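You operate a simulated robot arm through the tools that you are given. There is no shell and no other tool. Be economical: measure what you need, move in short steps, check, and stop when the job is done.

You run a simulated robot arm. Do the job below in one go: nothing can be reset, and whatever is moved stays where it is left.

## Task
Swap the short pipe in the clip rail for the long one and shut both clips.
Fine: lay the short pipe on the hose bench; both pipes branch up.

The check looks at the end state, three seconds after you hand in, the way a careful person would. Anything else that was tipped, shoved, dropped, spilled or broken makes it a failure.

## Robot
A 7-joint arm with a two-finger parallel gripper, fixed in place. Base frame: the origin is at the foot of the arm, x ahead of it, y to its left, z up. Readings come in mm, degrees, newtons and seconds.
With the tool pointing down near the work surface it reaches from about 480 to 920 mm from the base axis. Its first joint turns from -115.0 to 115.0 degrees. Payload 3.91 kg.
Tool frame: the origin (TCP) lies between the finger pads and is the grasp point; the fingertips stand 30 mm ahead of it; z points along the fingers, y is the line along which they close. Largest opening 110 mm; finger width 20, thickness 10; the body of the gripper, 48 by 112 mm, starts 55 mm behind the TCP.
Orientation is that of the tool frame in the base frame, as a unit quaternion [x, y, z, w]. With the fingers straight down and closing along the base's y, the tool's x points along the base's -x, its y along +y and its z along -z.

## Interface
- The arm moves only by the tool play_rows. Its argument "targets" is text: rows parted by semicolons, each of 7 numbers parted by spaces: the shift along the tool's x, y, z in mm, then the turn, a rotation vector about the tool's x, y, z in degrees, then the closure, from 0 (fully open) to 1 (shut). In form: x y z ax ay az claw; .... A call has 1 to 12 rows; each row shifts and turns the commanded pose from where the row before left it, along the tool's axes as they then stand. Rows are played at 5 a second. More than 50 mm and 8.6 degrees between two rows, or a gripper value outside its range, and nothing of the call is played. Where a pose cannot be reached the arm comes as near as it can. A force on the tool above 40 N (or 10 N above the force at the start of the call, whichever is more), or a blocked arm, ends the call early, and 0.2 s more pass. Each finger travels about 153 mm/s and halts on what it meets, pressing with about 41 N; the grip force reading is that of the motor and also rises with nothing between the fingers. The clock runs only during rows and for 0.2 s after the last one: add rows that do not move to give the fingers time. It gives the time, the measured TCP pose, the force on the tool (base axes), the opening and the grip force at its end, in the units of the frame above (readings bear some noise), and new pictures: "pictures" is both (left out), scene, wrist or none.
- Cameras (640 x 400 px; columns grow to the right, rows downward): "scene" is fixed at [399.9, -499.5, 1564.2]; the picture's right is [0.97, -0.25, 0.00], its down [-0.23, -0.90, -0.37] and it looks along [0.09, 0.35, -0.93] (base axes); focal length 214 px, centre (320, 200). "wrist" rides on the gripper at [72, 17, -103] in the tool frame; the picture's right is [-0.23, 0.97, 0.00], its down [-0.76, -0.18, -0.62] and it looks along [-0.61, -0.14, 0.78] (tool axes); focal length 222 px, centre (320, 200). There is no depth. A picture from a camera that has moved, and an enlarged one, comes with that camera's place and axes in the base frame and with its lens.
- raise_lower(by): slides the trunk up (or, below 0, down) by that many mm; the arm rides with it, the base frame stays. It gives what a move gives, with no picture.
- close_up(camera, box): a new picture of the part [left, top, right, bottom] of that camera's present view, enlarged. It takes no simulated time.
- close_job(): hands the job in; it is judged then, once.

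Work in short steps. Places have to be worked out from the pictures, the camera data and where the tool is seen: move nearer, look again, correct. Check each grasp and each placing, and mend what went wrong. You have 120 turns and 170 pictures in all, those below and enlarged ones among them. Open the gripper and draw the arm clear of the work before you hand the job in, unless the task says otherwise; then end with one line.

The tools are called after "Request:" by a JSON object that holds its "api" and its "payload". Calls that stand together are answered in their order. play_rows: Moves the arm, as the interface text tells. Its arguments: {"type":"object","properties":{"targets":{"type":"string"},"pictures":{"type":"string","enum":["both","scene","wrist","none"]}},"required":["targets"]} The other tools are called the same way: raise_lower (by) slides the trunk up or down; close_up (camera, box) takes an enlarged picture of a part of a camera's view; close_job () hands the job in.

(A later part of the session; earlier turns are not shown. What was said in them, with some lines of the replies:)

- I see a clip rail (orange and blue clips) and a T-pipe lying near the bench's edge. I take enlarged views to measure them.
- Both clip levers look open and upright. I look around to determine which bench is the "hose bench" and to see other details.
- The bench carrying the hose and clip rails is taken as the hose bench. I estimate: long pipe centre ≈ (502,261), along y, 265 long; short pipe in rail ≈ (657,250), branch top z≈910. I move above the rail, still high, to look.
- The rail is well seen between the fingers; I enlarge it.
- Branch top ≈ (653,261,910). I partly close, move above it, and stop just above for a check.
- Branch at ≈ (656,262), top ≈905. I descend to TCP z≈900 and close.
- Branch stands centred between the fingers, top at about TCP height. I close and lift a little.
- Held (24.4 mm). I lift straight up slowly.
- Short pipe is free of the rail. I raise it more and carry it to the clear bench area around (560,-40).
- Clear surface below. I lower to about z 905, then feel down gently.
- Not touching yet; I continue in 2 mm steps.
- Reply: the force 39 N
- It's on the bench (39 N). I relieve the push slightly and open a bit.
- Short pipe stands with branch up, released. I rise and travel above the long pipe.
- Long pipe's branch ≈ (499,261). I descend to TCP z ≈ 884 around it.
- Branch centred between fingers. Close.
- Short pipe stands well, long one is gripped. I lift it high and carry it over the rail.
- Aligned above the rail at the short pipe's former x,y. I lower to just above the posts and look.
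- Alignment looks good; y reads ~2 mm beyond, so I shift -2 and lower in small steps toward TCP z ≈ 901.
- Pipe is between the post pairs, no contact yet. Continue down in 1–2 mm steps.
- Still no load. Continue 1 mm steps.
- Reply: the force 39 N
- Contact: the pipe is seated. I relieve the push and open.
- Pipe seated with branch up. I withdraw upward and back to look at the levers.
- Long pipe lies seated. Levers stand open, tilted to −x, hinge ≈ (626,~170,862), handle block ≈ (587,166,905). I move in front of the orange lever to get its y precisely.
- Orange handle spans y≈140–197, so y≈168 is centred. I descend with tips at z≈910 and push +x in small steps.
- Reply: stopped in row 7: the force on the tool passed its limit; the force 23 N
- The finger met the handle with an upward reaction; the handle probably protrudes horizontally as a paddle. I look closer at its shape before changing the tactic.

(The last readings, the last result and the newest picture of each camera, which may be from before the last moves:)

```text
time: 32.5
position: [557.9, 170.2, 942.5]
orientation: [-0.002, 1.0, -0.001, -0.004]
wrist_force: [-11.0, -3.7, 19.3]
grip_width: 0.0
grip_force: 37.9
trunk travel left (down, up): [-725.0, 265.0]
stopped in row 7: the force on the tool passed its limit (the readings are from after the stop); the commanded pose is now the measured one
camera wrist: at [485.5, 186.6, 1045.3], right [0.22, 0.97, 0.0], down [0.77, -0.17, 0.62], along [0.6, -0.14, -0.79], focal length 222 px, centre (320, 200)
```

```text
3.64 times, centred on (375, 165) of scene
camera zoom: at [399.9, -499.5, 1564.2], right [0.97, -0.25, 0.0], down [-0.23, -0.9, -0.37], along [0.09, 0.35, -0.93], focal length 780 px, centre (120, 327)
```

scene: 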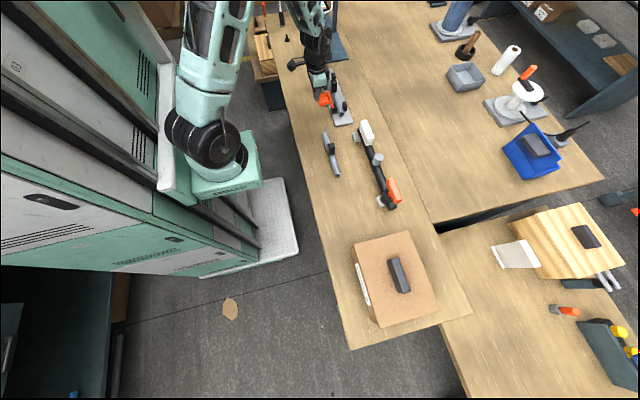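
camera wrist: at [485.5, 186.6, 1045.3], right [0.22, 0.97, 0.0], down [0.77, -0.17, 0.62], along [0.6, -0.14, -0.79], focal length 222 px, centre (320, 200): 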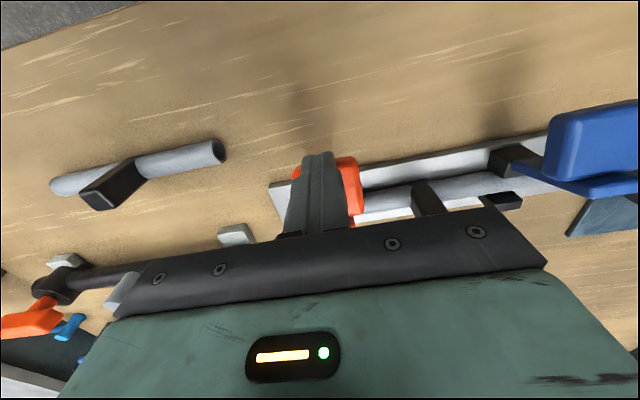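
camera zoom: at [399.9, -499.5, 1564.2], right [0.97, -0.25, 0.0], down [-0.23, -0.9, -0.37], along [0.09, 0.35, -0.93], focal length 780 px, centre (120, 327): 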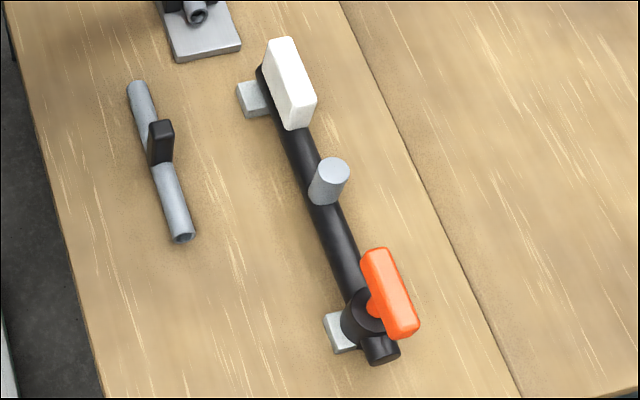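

The handle is a paddle projecting horizontally toward −x (top z≈912), so my tip caught its top edge. I back off, go lower, and push its end face with an up-and-right motion.

Request:
{"api": "play_rows", "payload": {"targets": "20 -2 0 0 0 0 1;0 0 25 0 0 0 1;0 0 0 0 0 0 1;-8 0 0 0 0 0 1;-3 0 0 0 0 0 1;-3 0 0 0 0 0 1;0 0 0 0 0 0 1", "pictures": "wrist"}}

Request:
{"api": "close_up", "payload": {"camera": "scene", "box": [310, 75, 350, 115]}}

```text
time: 34.1
position: [553.8, 168.0, 915.9]
orientation: [-0.002, 1.0, -0.001, -0.004]
wrist_force: [-4.6, 0.4, 2.2]
grip_width: 0.0
grip_force: 37.6
trunk travel left (down, up): [-725.0, 265.0]
camera wrist: at [481.0, 184.8, 1019.4], right [0.22, 0.97, 0.0], down [0.77, -0.17, 0.62], along [0.6, -0.14, -0.79], focal length 222 px, centre (320, 200)
```

wrist: 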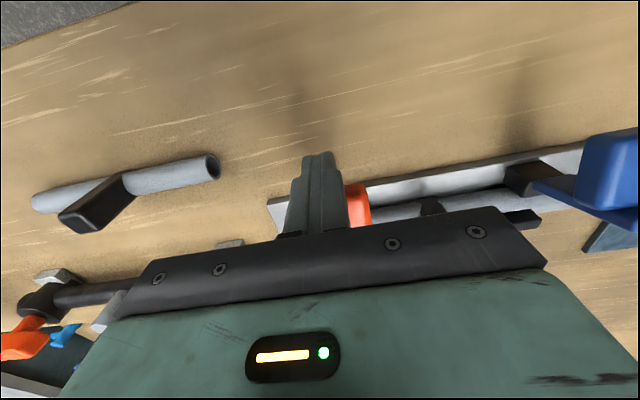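

```text
10.00 times, centred on (330, 95) of scene
camera zoom: at [399.9, -499.5, 1564.2], right [0.97, -0.25, 0.0], down [-0.23, -0.9, -0.37], along [0.09, 0.35, -0.93], focal length 2145 px, centre (220, 1250)
```

zoom: 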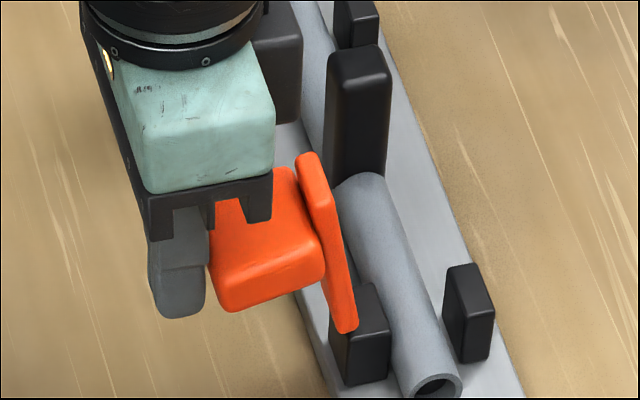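

Contact with the end face (−4.6 N). I continue diagonally up-right.

Request:
{"api": "play_rows", "payload": {"targets": "-3 0 -2 0 0 0 1;-3 0 -3 0 0 0 1;-3 0 -3 0 0 0 1;-3 0 -3 0 0 0 1;-3 0 -3 0 0 0 1;0 0 0 0 0 0 1", "pictures": "wrist"}}

Request:
{"api": "close_up", "payload": {"camera": "scene", "box": [310, 75, 350, 115]}}

```text
time: 35.5
position: [568.3, 168.5, 931.2]
orientation: [-0.002, 1.0, -0.001, -0.003]
wrist_force: [-0.9, -0.9, 1.0]
grip_width: 0.0
grip_force: 37.4
trunk travel left (down, up): [-725.0, 265.0]
camera wrist: at [496.4, 184.5, 1033.8], right [0.22, 0.97, 0.0], down [0.77, -0.17, 0.62], along [0.6, -0.14, -0.79], focal length 222 px, centre (320, 200)
```

wrist: 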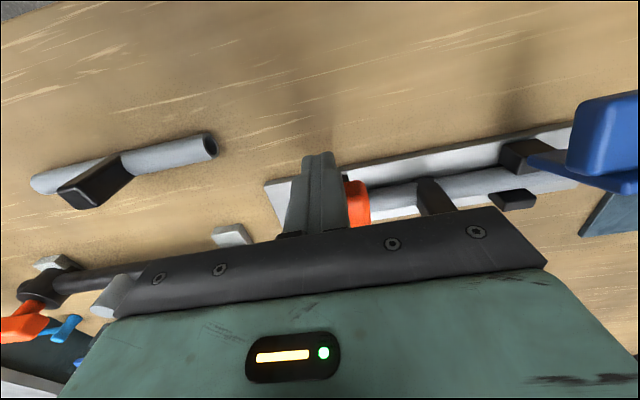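

```text
10.00 times, centred on (330, 95) of scene
camera zoom: at [399.9, -499.5, 1564.2], right [0.97, -0.25, 0.0], down [-0.23, -0.9, -0.37], along [0.09, 0.35, -0.93], focal length 2145 px, centre (220, 1250)
```

zoom: 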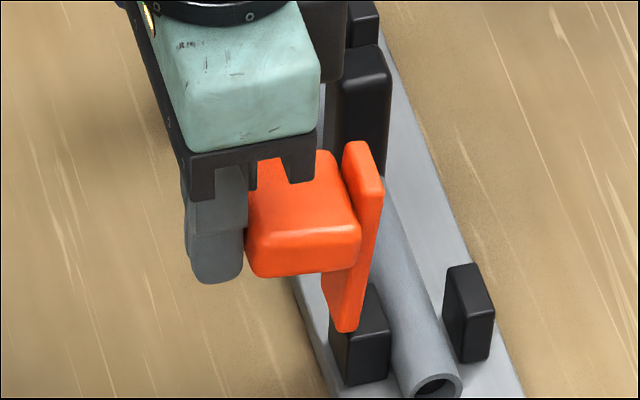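

The lever moves freely and now stands vertical. I follow the arc over the top.

Request:
{"api": "play_rows", "payload": {"targets": "-5 0 -5 0 0 0 1;-5 0 -4 0 0 0 1;-6 0 -4 0 0 0 1;-7 0 -3 0 0 0 1;-7 0 -2 0 0 0 1;-7 0 -2 0 0 0 1;-7 0 -1 0 0 0 1;-7 0 0 0 0 0 1;0 0 0 0 0 0 1", "pictures": "wrist"}}

Request:
{"api": "close_up", "payload": {"camera": "scene", "box": [310, 70, 360, 120]}}

```text
time: 37.5
position: [619.2, 168.6, 949.9]
orientation: [-0.002, 1.0, -0.001, -0.004]
wrist_force: [0.4, 0.4, -0.2]
grip_width: 0.0
grip_force: 37.5
trunk travel left (down, up): [-725.0, 265.0]
camera wrist: at [547.3, 185.3, 1052.9], right [0.22, 0.97, 0.0], down [0.77, -0.17, 0.62], along [0.6, -0.14, -0.79], focal length 222 px, centre (320, 200)
```

wrist: 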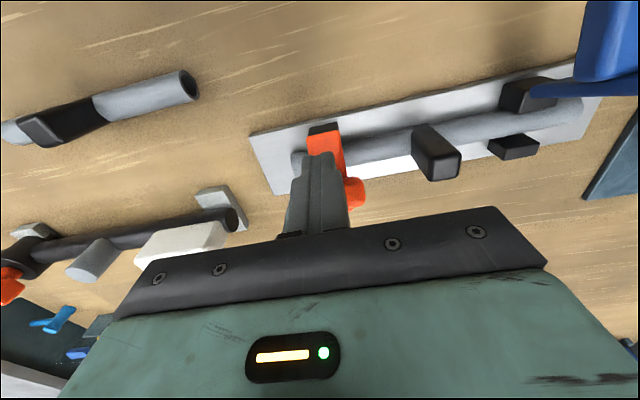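

```text
8.00 times, centred on (335, 95) of scene
camera zoom: at [399.9, -499.5, 1564.2], right [0.97, -0.25, 0.0], down [-0.23, -0.9, -0.37], along [0.09, 0.35, -0.93], focal length 1716 px, centre (200, 1040)
```

zoom: 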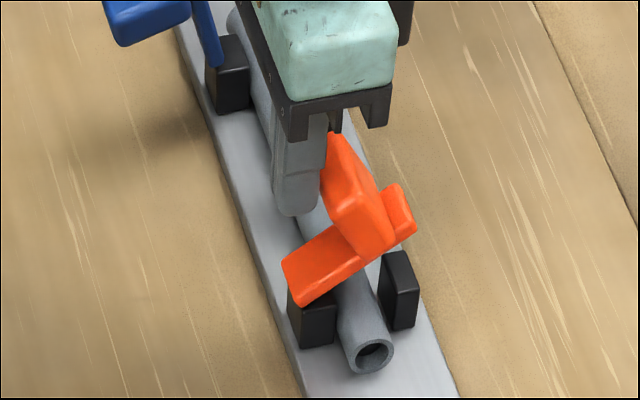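

The lever is nearly over. I keep pushing +x at this height.

Request:
{"api": "play_rows", "payload": {"targets": "-5 0 0 0 0 0 1;-5 0 0 0 0 0 1;-5 0 1 0 0 0 1;-5 0 1 0 0 0 1;0 0 0 0 0 0 1", "pictures": "wrist"}}

Request:
{"api": "close_up", "payload": {"camera": "scene", "box": [310, 70, 360, 120]}}

```text
time: 38.7
position: [641.0, 167.1, 949.0]
orientation: [-0.002, 1.0, -0.001, -0.003]
wrist_force: [-0.1, 0.0, 0.2]
grip_width: 0.0
grip_force: 38.1
trunk travel left (down, up): [-725.0, 265.0]
camera wrist: at [568.1, 185.0, 1051.2], right [0.22, 0.97, 0.0], down [0.77, -0.17, 0.62], along [0.6, -0.14, -0.79], focal length 222 px, centre (320, 200)
```

wrist: 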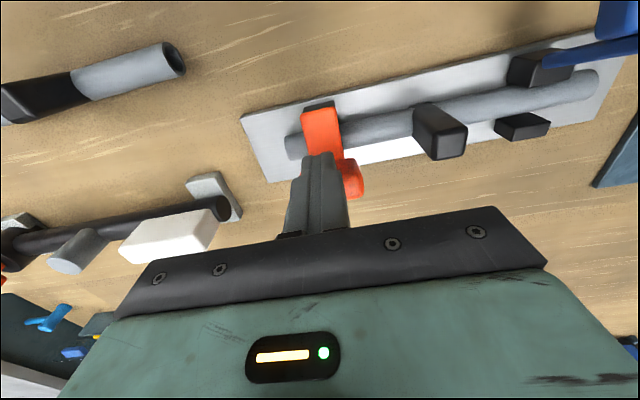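

```text
8.00 times, centred on (335, 95) of scene
camera zoom: at [399.9, -499.5, 1564.2], right [0.97, -0.25, 0.0], down [-0.23, -0.9, -0.37], along [0.09, 0.35, -0.93], focal length 1716 px, centre (200, 1040)
```

zoom: 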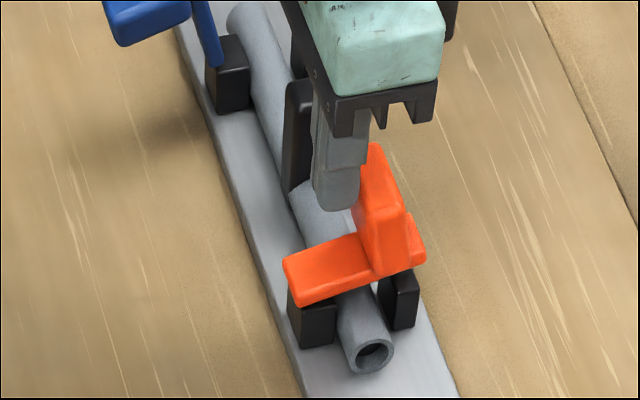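

Nearly shut. I lift, move over the paddle (x≈674), and press down.

Request:
{"api": "play_rows", "payload": {"targets": "0 0 -12 0 0 0 1;0 0 -10 0 0 0 1;-17 -4 0 0 0 0 1;-16 -4 0 0 0 0 1;0 0 0 0 0 0 1", "pictures": "wrist"}}

Request:
{"api": "close_up", "payload": {"camera": "scene", "box": [310, 70, 360, 120]}}

```text
time: 39.9
position: [673.6, 159.4, 970.8]
orientation: [-0.002, 1.0, 0.0, -0.003]
wrist_force: [0.6, -0.2, -0.2]
grip_width: 0.0
grip_force: 37.6
trunk travel left (down, up): [-725.0, 265.0]
camera wrist: at [600.7, 176.2, 1073.0], right [0.22, 0.97, 0.0], down [0.77, -0.17, 0.62], along [0.6, -0.14, -0.79], focal length 222 px, centre (320, 200)
```

wrist: 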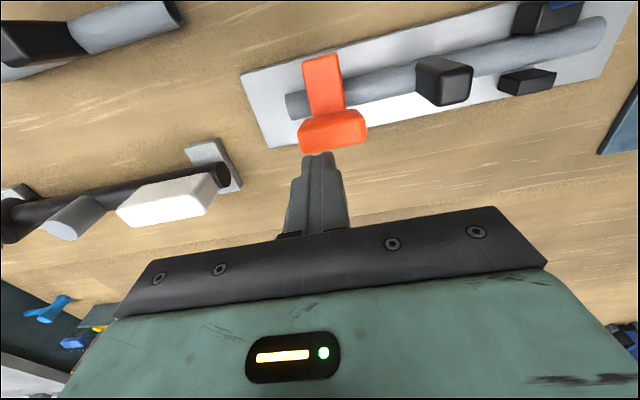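

```text
8.00 times, centred on (335, 95) of scene
camera zoom: at [399.9, -499.5, 1564.2], right [0.97, -0.25, 0.0], down [-0.23, -0.9, -0.37], along [0.09, 0.35, -0.93], focal length 1716 px, centre (200, 1040)
```

zoom: 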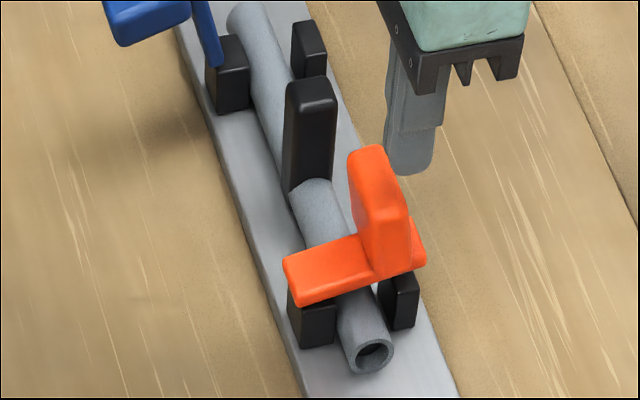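

Paddle top is ≈ (667,172). I shift there and press down gently.

Request:
{"api": "play_rows", "payload": {"targets": "6 11 0 0 0 0 1;0 0 12 0 0 0 1;0 0 6 0 0 0 1;0 0 4 0 0 0 1;0 0 3 0 0 0 1;0 0 3 0 0 0 1;0 0 3 0 0 0 1;0 0 3 0 0 0 1;0 0 3 0 0 0 1;0 0 0 0 0 0 1", "pictures": "wrist"}}

Request:
{"api": "close_up", "payload": {"camera": "scene", "box": [310, 70, 360, 120]}}

```text
time: 41.4
position: [667.1, 170.2, 945.8]
orientation: [-0.001, 1.0, 0.0, -0.001]
wrist_force: [-11.6, -6.1, 24.3]
grip_width: 0.0
grip_force: 37.7
trunk travel left (down, up): [-725.0, 265.0]
stopped in row 7: the force on the tool passed its limit (the readings are from after the stop); the commanded pose is now the measured one
camera wrist: at [593.9, 187.4, 1048.7], right [0.22, 0.97, 0.0], down [0.76, -0.18, 0.62], along [0.6, -0.14, -0.78], focal length 222 px, centre (320, 200)
```

wrist: 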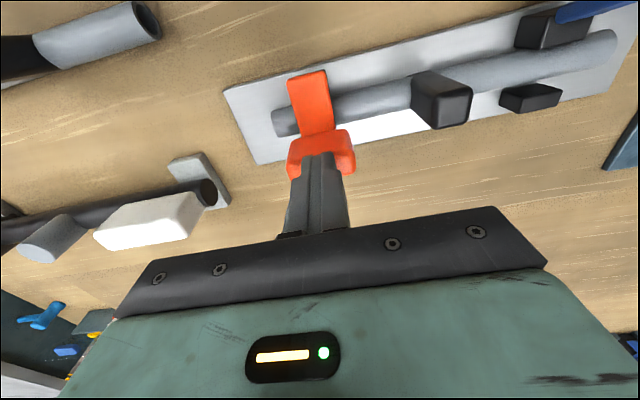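

```text
8.00 times, centred on (335, 95) of scene
camera zoom: at [399.9, -499.5, 1564.2], right [0.97, -0.25, 0.0], down [-0.23, -0.9, -0.37], along [0.09, 0.35, -0.93], focal length 1716 px, centre (200, 1040)
```

zoom: 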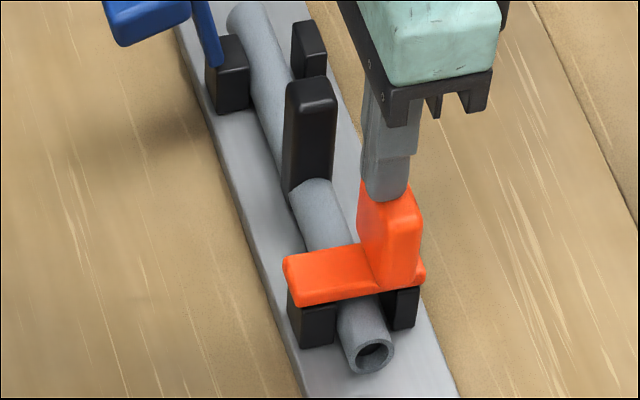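

The bar now lies level across both posts. I press once more to confirm it is fully down.

Request:
{"api": "play_rows", "payload": {"targets": "0 0 1 0 0 0 1;0 0 1 0 0 0 1;0 0 1 0 0 0 1;0 0 1 0 0 0 1;0 0 1 0 0 0 1;0 0 1 0 0 0 1;0 0 1 0 0 0 1", "pictures": "none"}}

Request:
{"api": "close_up", "payload": {"camera": "scene", "box": [320, 80, 350, 115]}}

```text
time: 41.9
position: [666.2, 170.9, 945.6]
orientation: [-0.002, 1.0, 0.0, -0.002]
wrist_force: [-13.1, -7.0, 24.6]
grip_width: 0.1
grip_force: 37.9
trunk travel left (down, up): [-725.0, 265.0]
stopped in row 2: the force on the tool passed its limit (the readings are from after the stop); the commanded pose is now the measured one
```

```text
11.43 times, centred on (335, 98) of scene
camera zoom: at [399.9, -499.5, 1564.2], right [0.97, -0.25, 0.0], down [-0.23, -0.9, -0.37], along [0.09, 0.35, -0.93], focal length 2451 px, centre (149, 1371)
```

zoom: 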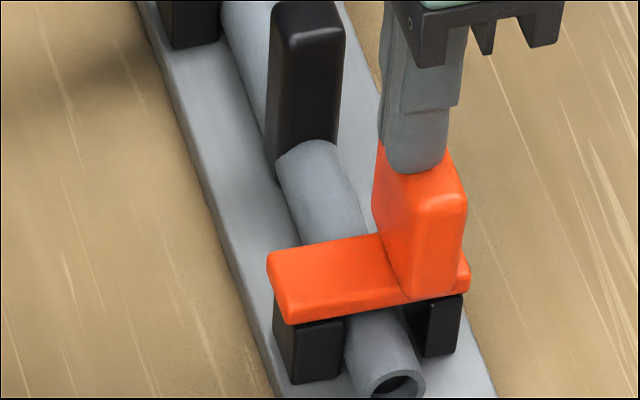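

Orange is shut. I rise, and travel to in front of the blue lever (x≈530, y≈348) at safe height.

Request:
{"api": "play_rows", "payload": {"targets": "0 0 -20 0 0 0 1;0 0 -50 0 0 0 1;35 25 0 0 0 0 1;35 30 0 0 0 0 1;35 40 0 0 0 0 1;35 40 0 0 0 0 1;0 35 0 0 0 0 1;0 0 0 0 0 0 1"}}

Request:
{"api": "close_up", "payload": {"camera": "scene", "box": [300, 50, 360, 120]}}

Request:
{"api": "close_up", "payload": {"camera": "wrist", "box": [200, 60, 440, 240]}}

```text
refused: row 5 steps farther than a row can; nothing moved
```

```text
5.71 times, centred on (330, 85) of scene
camera zoom: at [399.9, -499.5, 1564.2], right [0.97, -0.25, 0.0], down [-0.23, -0.9, -0.37], along [0.09, 0.35, -0.93], focal length 1226 px, centre (263, 857)
```

zoom: 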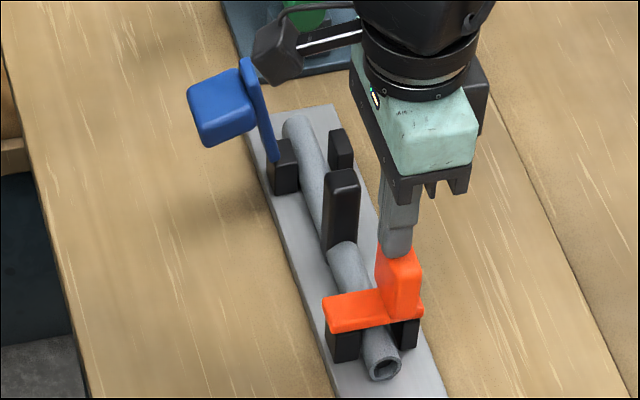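

```text
2.22 times, centred on (320, 150) of wrist
camera zoom: at [594.1, 187.5, 1048.7], right [0.22, 0.97, 0.0], down [0.76, -0.18, 0.62], along [0.6, -0.14, -0.78], focal length 494 px, centre (320, 311)
```

zoom: 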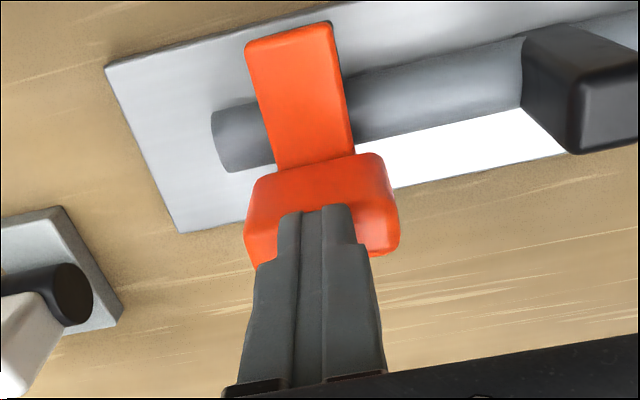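

A row was too long; same route with shorter steps.

Request:
{"api": "play_rows", "payload": {"targets": "0 0 -20 0 0 0 1;0 0 -45 0 0 0 1;34 20 0 0 0 0 1;34 30 0 0 0 0 1;34 33 0 0 0 0 1;34 33 0 0 0 0 1;0 35 0 0 0 0 1;0 26 0 0 0 0 1;0 0 0 0 0 0 1"}}

Request:
{"api": "close_up", "payload": {"camera": "scene", "box": [300, 50, 360, 120]}}

Request:
{"api": "close_up", "payload": {"camera": "wrist", "box": [200, 60, 440, 240]}}

```text
time: 43.9
position: [531.1, 347.3, 1009.6]
orientation: [-0.002, 1.0, 0.0, -0.002]
wrist_force: [-0.2, -0.1, -0.1]
grip_width: 0.0
grip_force: 37.8
trunk travel left (down, up): [-725.0, 265.0]
camera wrist: at [458.9, 364.4, 1112.4], right [0.22, 0.97, 0.0], down [0.76, -0.18, 0.62], along [0.6, -0.14, -0.78], focal length 222 px, centre (320, 200)
```

scene: 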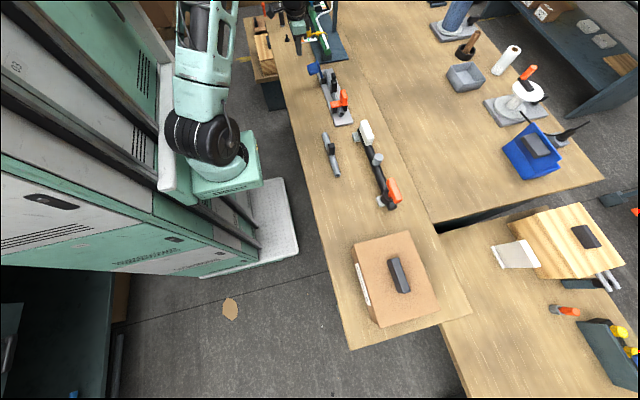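
wrist: 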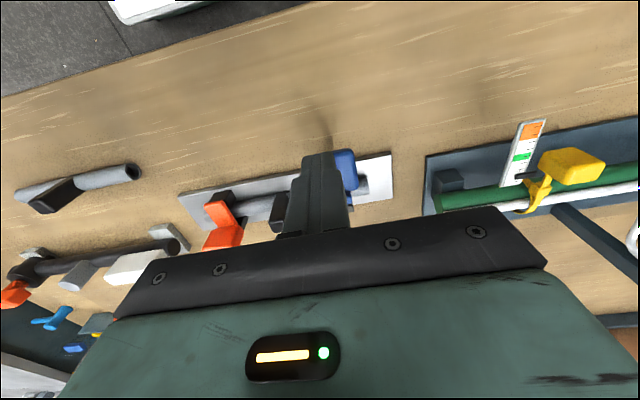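

```text
5.71 times, centred on (330, 85) of scene
camera zoom: at [399.9, -499.5, 1564.2], right [0.97, -0.25, 0.0], down [-0.23, -0.9, -0.37], along [0.09, 0.35, -0.93], focal length 1226 px, centre (263, 857)
```

zoom: 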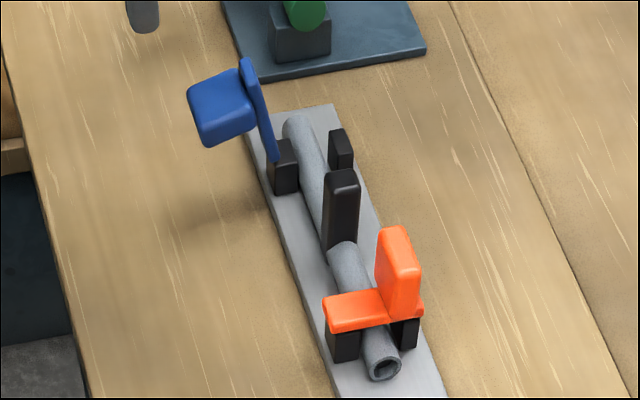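

```text
2.22 times, centred on (320, 150) of wrist
camera zoom: at [458.9, 364.4, 1112.4], right [0.22, 0.97, 0.0], down [0.76, -0.18, 0.62], along [0.6, -0.14, -0.78], focal length 494 px, centre (320, 311)
```

zoom: 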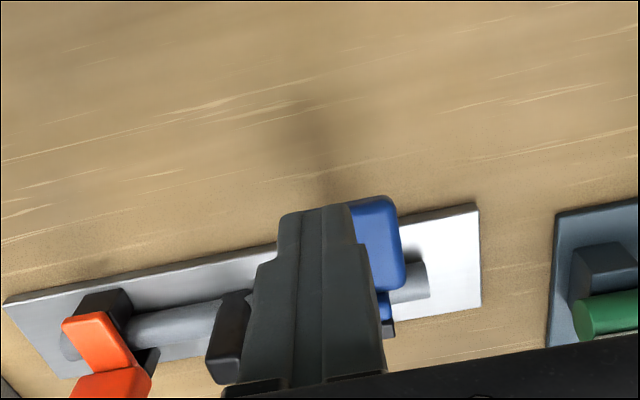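

Orange remains shut. Blue handle centre y≈348 – aligned. Descend to TCP z≈917 and push similarly.

Request:
{"api": "play_rows", "payload": {"targets": "0 0 45 0 0 0 1;0 0 40 0 0 0 1;0 0 8 0 0 0 1;-10 1 0 0 0 0 1;-8 0 0 0 0 0 1;-3 0 0 0 0 0 1;-3 0 -1 0 0 0 1;-3 0 -2 0 0 0 1;-3 0 -3 0 0 0 1;0 0 0 0 0 0 1", "pictures": "wrist"}}

Request:
{"api": "close_up", "payload": {"camera": "scene", "box": [300, 50, 350, 100]}}

```text
time: 46.2
position: [557.5, 349.6, 922.3]
orientation: [-0.003, 1.0, 0.0, -0.004]
wrist_force: [-15.2, -7.8, 12.7]
grip_width: 0.0
grip_force: 37.9
trunk travel left (down, up): [-725.0, 265.0]
stopped in row 10: the force on the tool passed its limit (the readings are from after the stop); the commanded pose is now the measured one
camera wrist: at [485.0, 365.8, 1026.6], right [0.22, 0.98, 0.0], down [0.77, -0.17, 0.62], along [0.6, -0.14, -0.79], focal length 222 px, centre (320, 200)
```

wrist: 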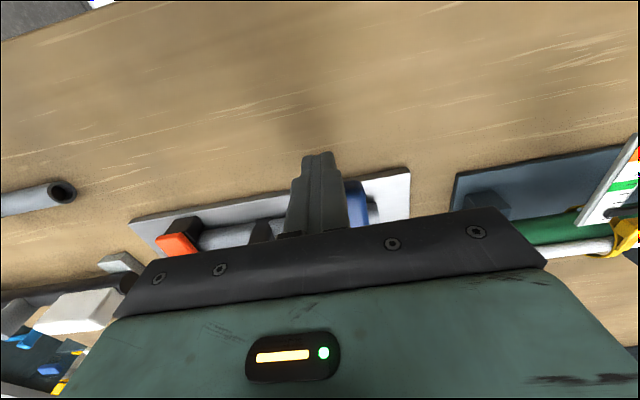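

```text
8.00 times, centred on (325, 75) of scene
camera zoom: at [399.9, -499.5, 1564.2], right [0.97, -0.25, 0.0], down [-0.23, -0.9, -0.37], along [0.09, 0.35, -0.93], focal length 1716 px, centre (280, 1200)
```

zoom: 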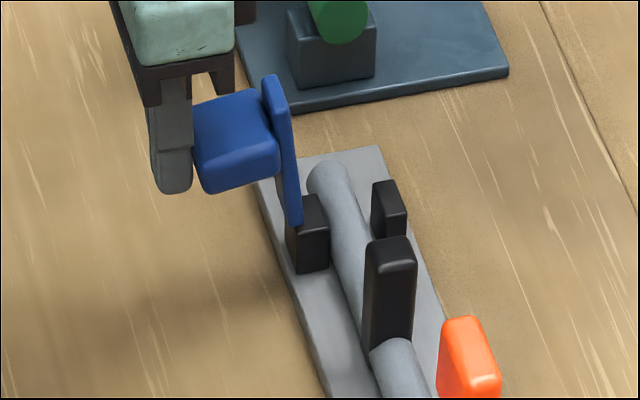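

The lever did move some (bar nearer vertical); it's stiffer by friction. I continue with more upward component.

Request:
{"api": "play_rows", "payload": {"targets": "-1 0 -3 0 0 0 1;-2 0 -3 0 0 0 1;-2 0 -3 0 0 0 1;-3 0 -3 0 0 0 1;-3 0 -3 0 0 0 1;-3 0 -3 0 0 0 1;0 0 0 0 0 0 1", "pictures": "none"}}

Request:
{"api": "close_up", "payload": {"camera": "scene", "box": [300, 50, 350, 100]}}

```text
time: 47.9
position: [573.9, 349.7, 940.5]
orientation: [-0.003, 1.0, 0.001, -0.003]
wrist_force: [-0.8, 0.3, -0.2]
grip_width: 0.2
grip_force: 37.5
trunk travel left (down, up): [-725.0, 265.0]
```

```text
8.00 times, centred on (325, 75) of scene
camera zoom: at [399.9, -499.5, 1564.2], right [0.97, -0.25, 0.0], down [-0.23, -0.9, -0.37], along [0.09, 0.35, -0.93], focal length 1716 px, centre (280, 1200)
```

zoom: 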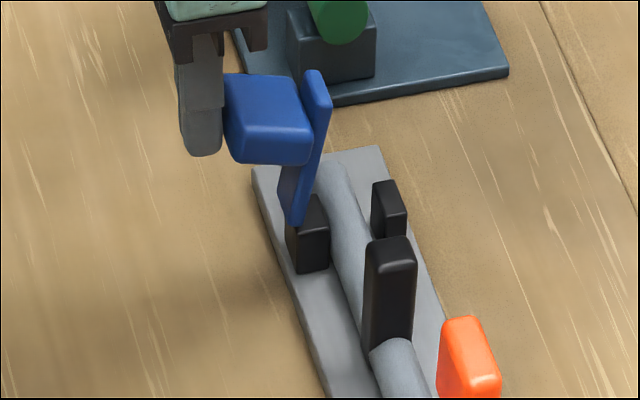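

Past vertical. Follow the arc over.

Request:
{"api": "play_rows", "payload": {"targets": "-5 0 -4 0 0 0 1;-5 0 -4 0 0 0 1;-6 0 -3 0 0 0 1;-6 0 -2 0 0 0 1;-7 0 -1 0 0 0 1;-7 0 0 0 0 0 1;-7 0 0 0 0 0 1;-7 0 0 0 0 0 1;0 0 0 0 0 0 1", "pictures": "none"}}

Request:
{"api": "close_up", "payload": {"camera": "scene", "box": [300, 50, 360, 110]}}

```text
time: 49.9
position: [623.4, 350.1, 953.1]
orientation: [-0.003, 1.0, 0.001, -0.002]
wrist_force: [-0.8, -0.1, 1.0]
grip_width: 0.0
grip_force: 37.2
trunk travel left (down, up): [-725.0, 265.0]
```

```text
6.67 times, centred on (330, 80) of scene
camera zoom: at [399.9, -499.5, 1564.2], right [0.97, -0.25, 0.0], down [-0.23, -0.9, -0.37], along [0.09, 0.35, -0.93], focal length 1430 px, centre (253, 1000)
```

zoom: 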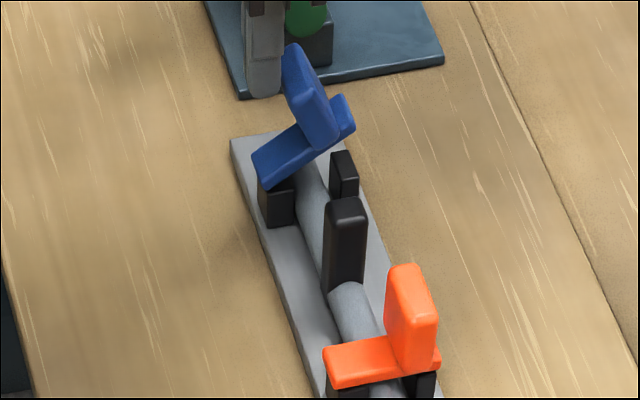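

Same as orange did. Continue pushing +x, then lift and move above the paddle.

Request:
{"api": "play_rows", "payload": {"targets": "-5 0 1 0 0 0 1;-5 0 1 0 0 0 1;-5 0 1 0 0 0 1;-5 0 1 0 0 0 1;0 0 0 0 0 0 1;0 0 -12 0 0 0 1;0 0 -12 0 0 0 1;-17 0 0 0 0 0 1;-16 0 0 0 0 0 1;0 0 0 0 0 0 1", "pictures": "wrist"}}

Request:
{"api": "close_up", "payload": {"camera": "scene", "box": [300, 50, 360, 110]}}

```text
time: 52.0
position: [676.7, 350.5, 976.2]
orientation: [-0.002, 1.0, 0.001, -0.002]
wrist_force: [-0.2, -0.2, 1.1]
grip_width: 0.0
grip_force: 38.1
trunk travel left (down, up): [-725.0, 265.0]
camera wrist: at [605.1, 367.0, 1079.0], right [0.22, 0.97, 0.0], down [0.77, -0.17, 0.62], along [0.6, -0.14, -0.79], focal length 222 px, centre (320, 200)
```

wrist: 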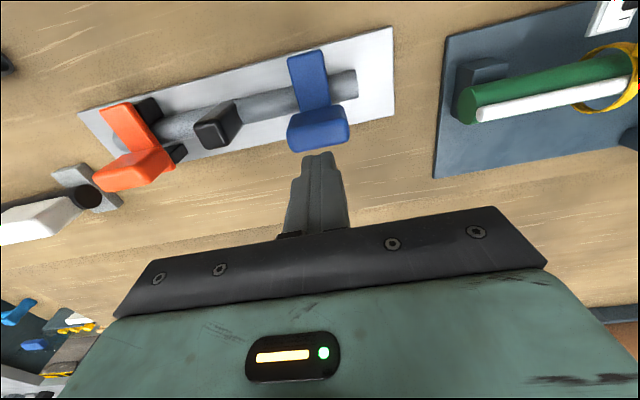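

```text
6.67 times, centred on (330, 80) of scene
camera zoom: at [399.9, -499.5, 1564.2], right [0.97, -0.25, 0.0], down [-0.23, -0.9, -0.37], along [0.09, 0.35, -0.93], focal length 1430 px, centre (253, 1000)
```

zoom: 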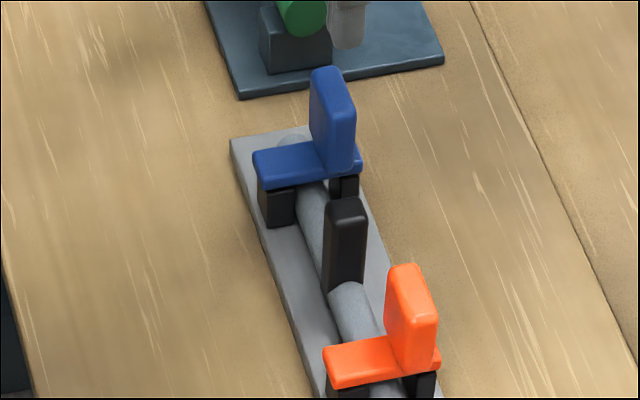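

Nearly level. Press down over the paddle at (670,350).

Request:
{"api": "play_rows", "payload": {"targets": "6 0 0 0 0 0 1;0 0 12 0 0 0 1;0 0 8 0 0 0 1;0 0 4 0 0 0 1;0 0 3 0 0 0 1;0 0 3 0 0 0 1;0 0 3 0 0 0 1;0 0 3 0 0 0 1;0 0 3 0 0 0 1;0 0 0 0 0 0 1", "pictures": "none"}}

Request:
{"api": "close_up", "payload": {"camera": "scene", "box": [310, 60, 350, 100]}}

```text
time: 53.9
position: [671.9, 350.8, 947.3]
orientation: [-0.001, 1.0, 0.004, 0.001]
wrist_force: [-7.8, -8.0, 18.0]
grip_width: 0.5
grip_force: 37.5
trunk travel left (down, up): [-725.0, 265.0]
stopped in row 9: the force on the tool passed its limit (the readings are from after the stop); the commanded pose is now the measured one
```

```text
10.00 times, centred on (330, 80) of scene
camera zoom: at [399.9, -499.5, 1564.2], right [0.97, -0.25, 0.0], down [-0.23, -0.9, -0.37], along [0.09, 0.35, -0.93], focal length 2145 px, centre (220, 1400)
```

zoom: 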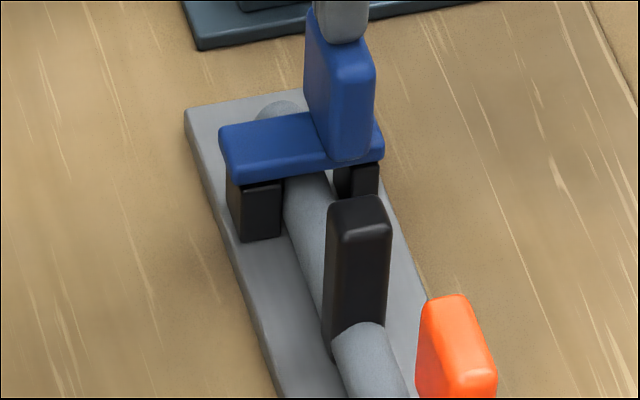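

Close; I press once more to be sure it's fully seated.

Request:
{"api": "play_rows", "payload": {"targets": "0 0 1 0 0 0 1;0 0 1 0 0 0 1;0 0 1 0 0 0 1;0 0 1 0 0 0 1;0 0 1 0 0 0 1", "pictures": "none"}}

Request:
{"api": "close_up", "payload": {"camera": "scene", "box": [310, 60, 360, 120]}}

```text
time: 54.7
position: [672.7, 352.1, 946.3]
orientation: [-0.002, 1.0, 0.004, 0.003]
wrist_force: [-7.8, -6.7, 16.9]
grip_width: 0.1
grip_force: 38.0
trunk travel left (down, up): [-725.0, 265.0]
stopped in row 3: the force on the tool passed its limit (the readings are from after the stop); the commanded pose is now the measured one
```

```text
6.67 times, centred on (335, 90) of scene
camera zoom: at [399.9, -499.5, 1564.2], right [0.97, -0.25, 0.0], down [-0.23, -0.9, -0.37], along [0.09, 0.35, -0.93], focal length 1430 px, centre (220, 933)
```

zoom: 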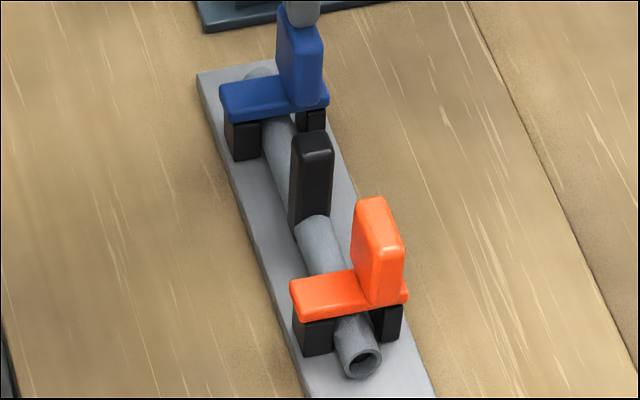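

Both clips look shut. I withdraw up and back toward the start, open the gripper, and check.

Request:
{"api": "play_rows", "payload": {"targets": "0 0 -20 0 0 0 1;0 0 -45 0 0 0 1;0 0 -45 0 0 0 0.8;0 0 -40 0 0 0 0.4;45 0 -10 0 0 0 0;45 0 0 0 0 0 0;45 0 0 0 0 0 0;45 0 0 0 0 0 0;40 0 0 0 0 0 0;40 0 0 0 0 0 0;0 0 0 0 0 0 0"}}

Request:
{"api": "close_up", "payload": {"camera": "scene", "box": [310, 60, 360, 120]}}

Request:
{"api": "close_up", "payload": {"camera": "wrist", "box": [140, 120, 460, 300]}}

Request:
{"api": "close_up", "payload": {"camera": "scene", "box": [280, 90, 420, 220]}}

```text
time: 57.1
position: [413.5, 350.4, 1101.6]
orientation: [-0.001, 1.0, 0.004, 0.002]
wrist_force: [-0.2, 0.5, -0.3]
grip_width: 109.7
grip_force: 0.1
trunk travel left (down, up): [-725.0, 265.0]
camera wrist: at [339.2, 365.9, 1204.4], right [0.22, 0.97, 0.01], down [0.76, -0.18, 0.62], along [0.61, -0.13, -0.78], focal length 222 px, centre (320, 200)
```

scene: 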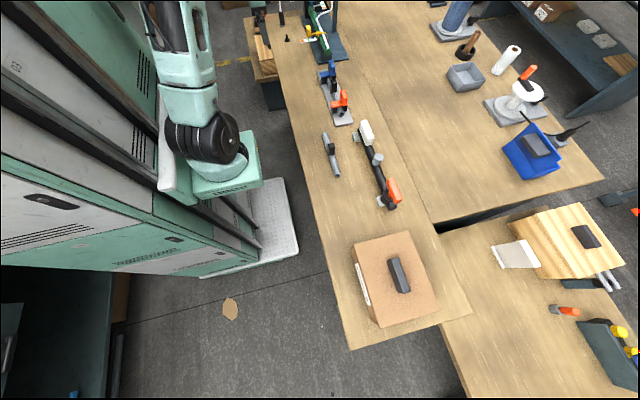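
wrist: 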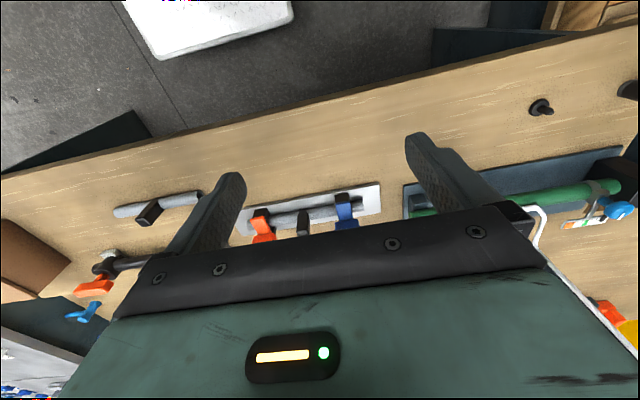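

```text
6.67 times, centred on (335, 90) of scene
camera zoom: at [399.9, -499.5, 1564.2], right [0.97, -0.25, 0.0], down [-0.23, -0.9, -0.37], along [0.09, 0.35, -0.93], focal length 1430 px, centre (220, 933)
```

zoom: 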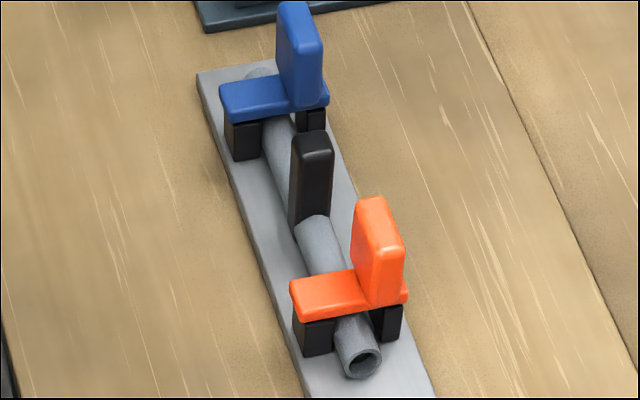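

```text
2.00 times, centred on (300, 210) of wrist
camera zoom: at [339.2, 365.9, 1204.4], right [0.22, 0.97, 0.01], down [0.76, -0.18, 0.62], along [0.61, -0.13, -0.78], focal length 444 px, centre (360, 180)
```

zoom: 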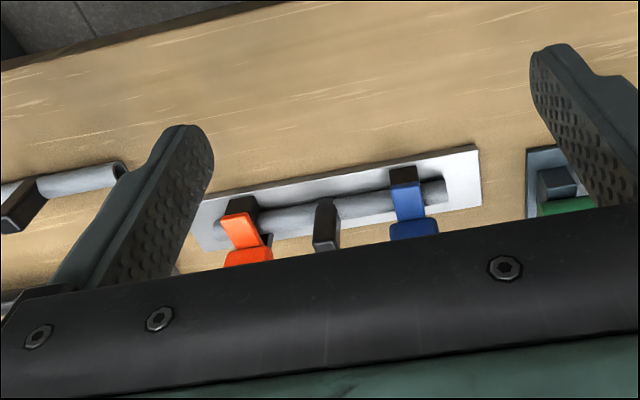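

```text
3.08 times, centred on (350, 155) of scene
camera zoom: at [399.9, -499.5, 1564.2], right [0.97, -0.25, 0.0], down [-0.23, -0.9, -0.37], along [0.09, 0.35, -0.93], focal length 660 px, centre (228, 338)
```

zoom: 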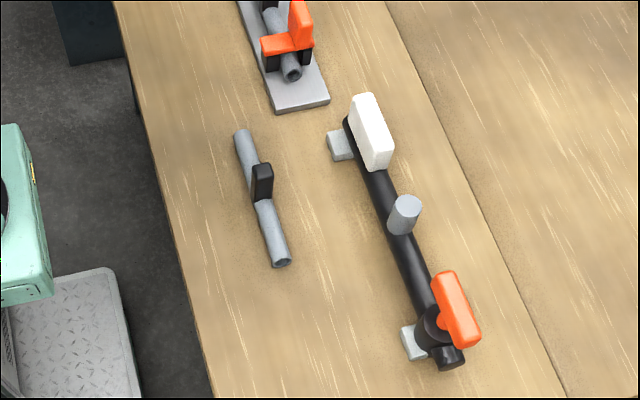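

Both clips are shut over the long pipe, both branches point up, the short pipe lies on the bench, and the arm is clear with the gripper open. I hand in.

Request:
{"api": "close_job", "payload": {}}

```text
The job is handed in.
```

The long pipe is in the clip rail with both clips shut, and the short pipe is lying on the bench; both branches point up. No bench was labelled, so I took the hose bench to be the one holding the rail and hoses.
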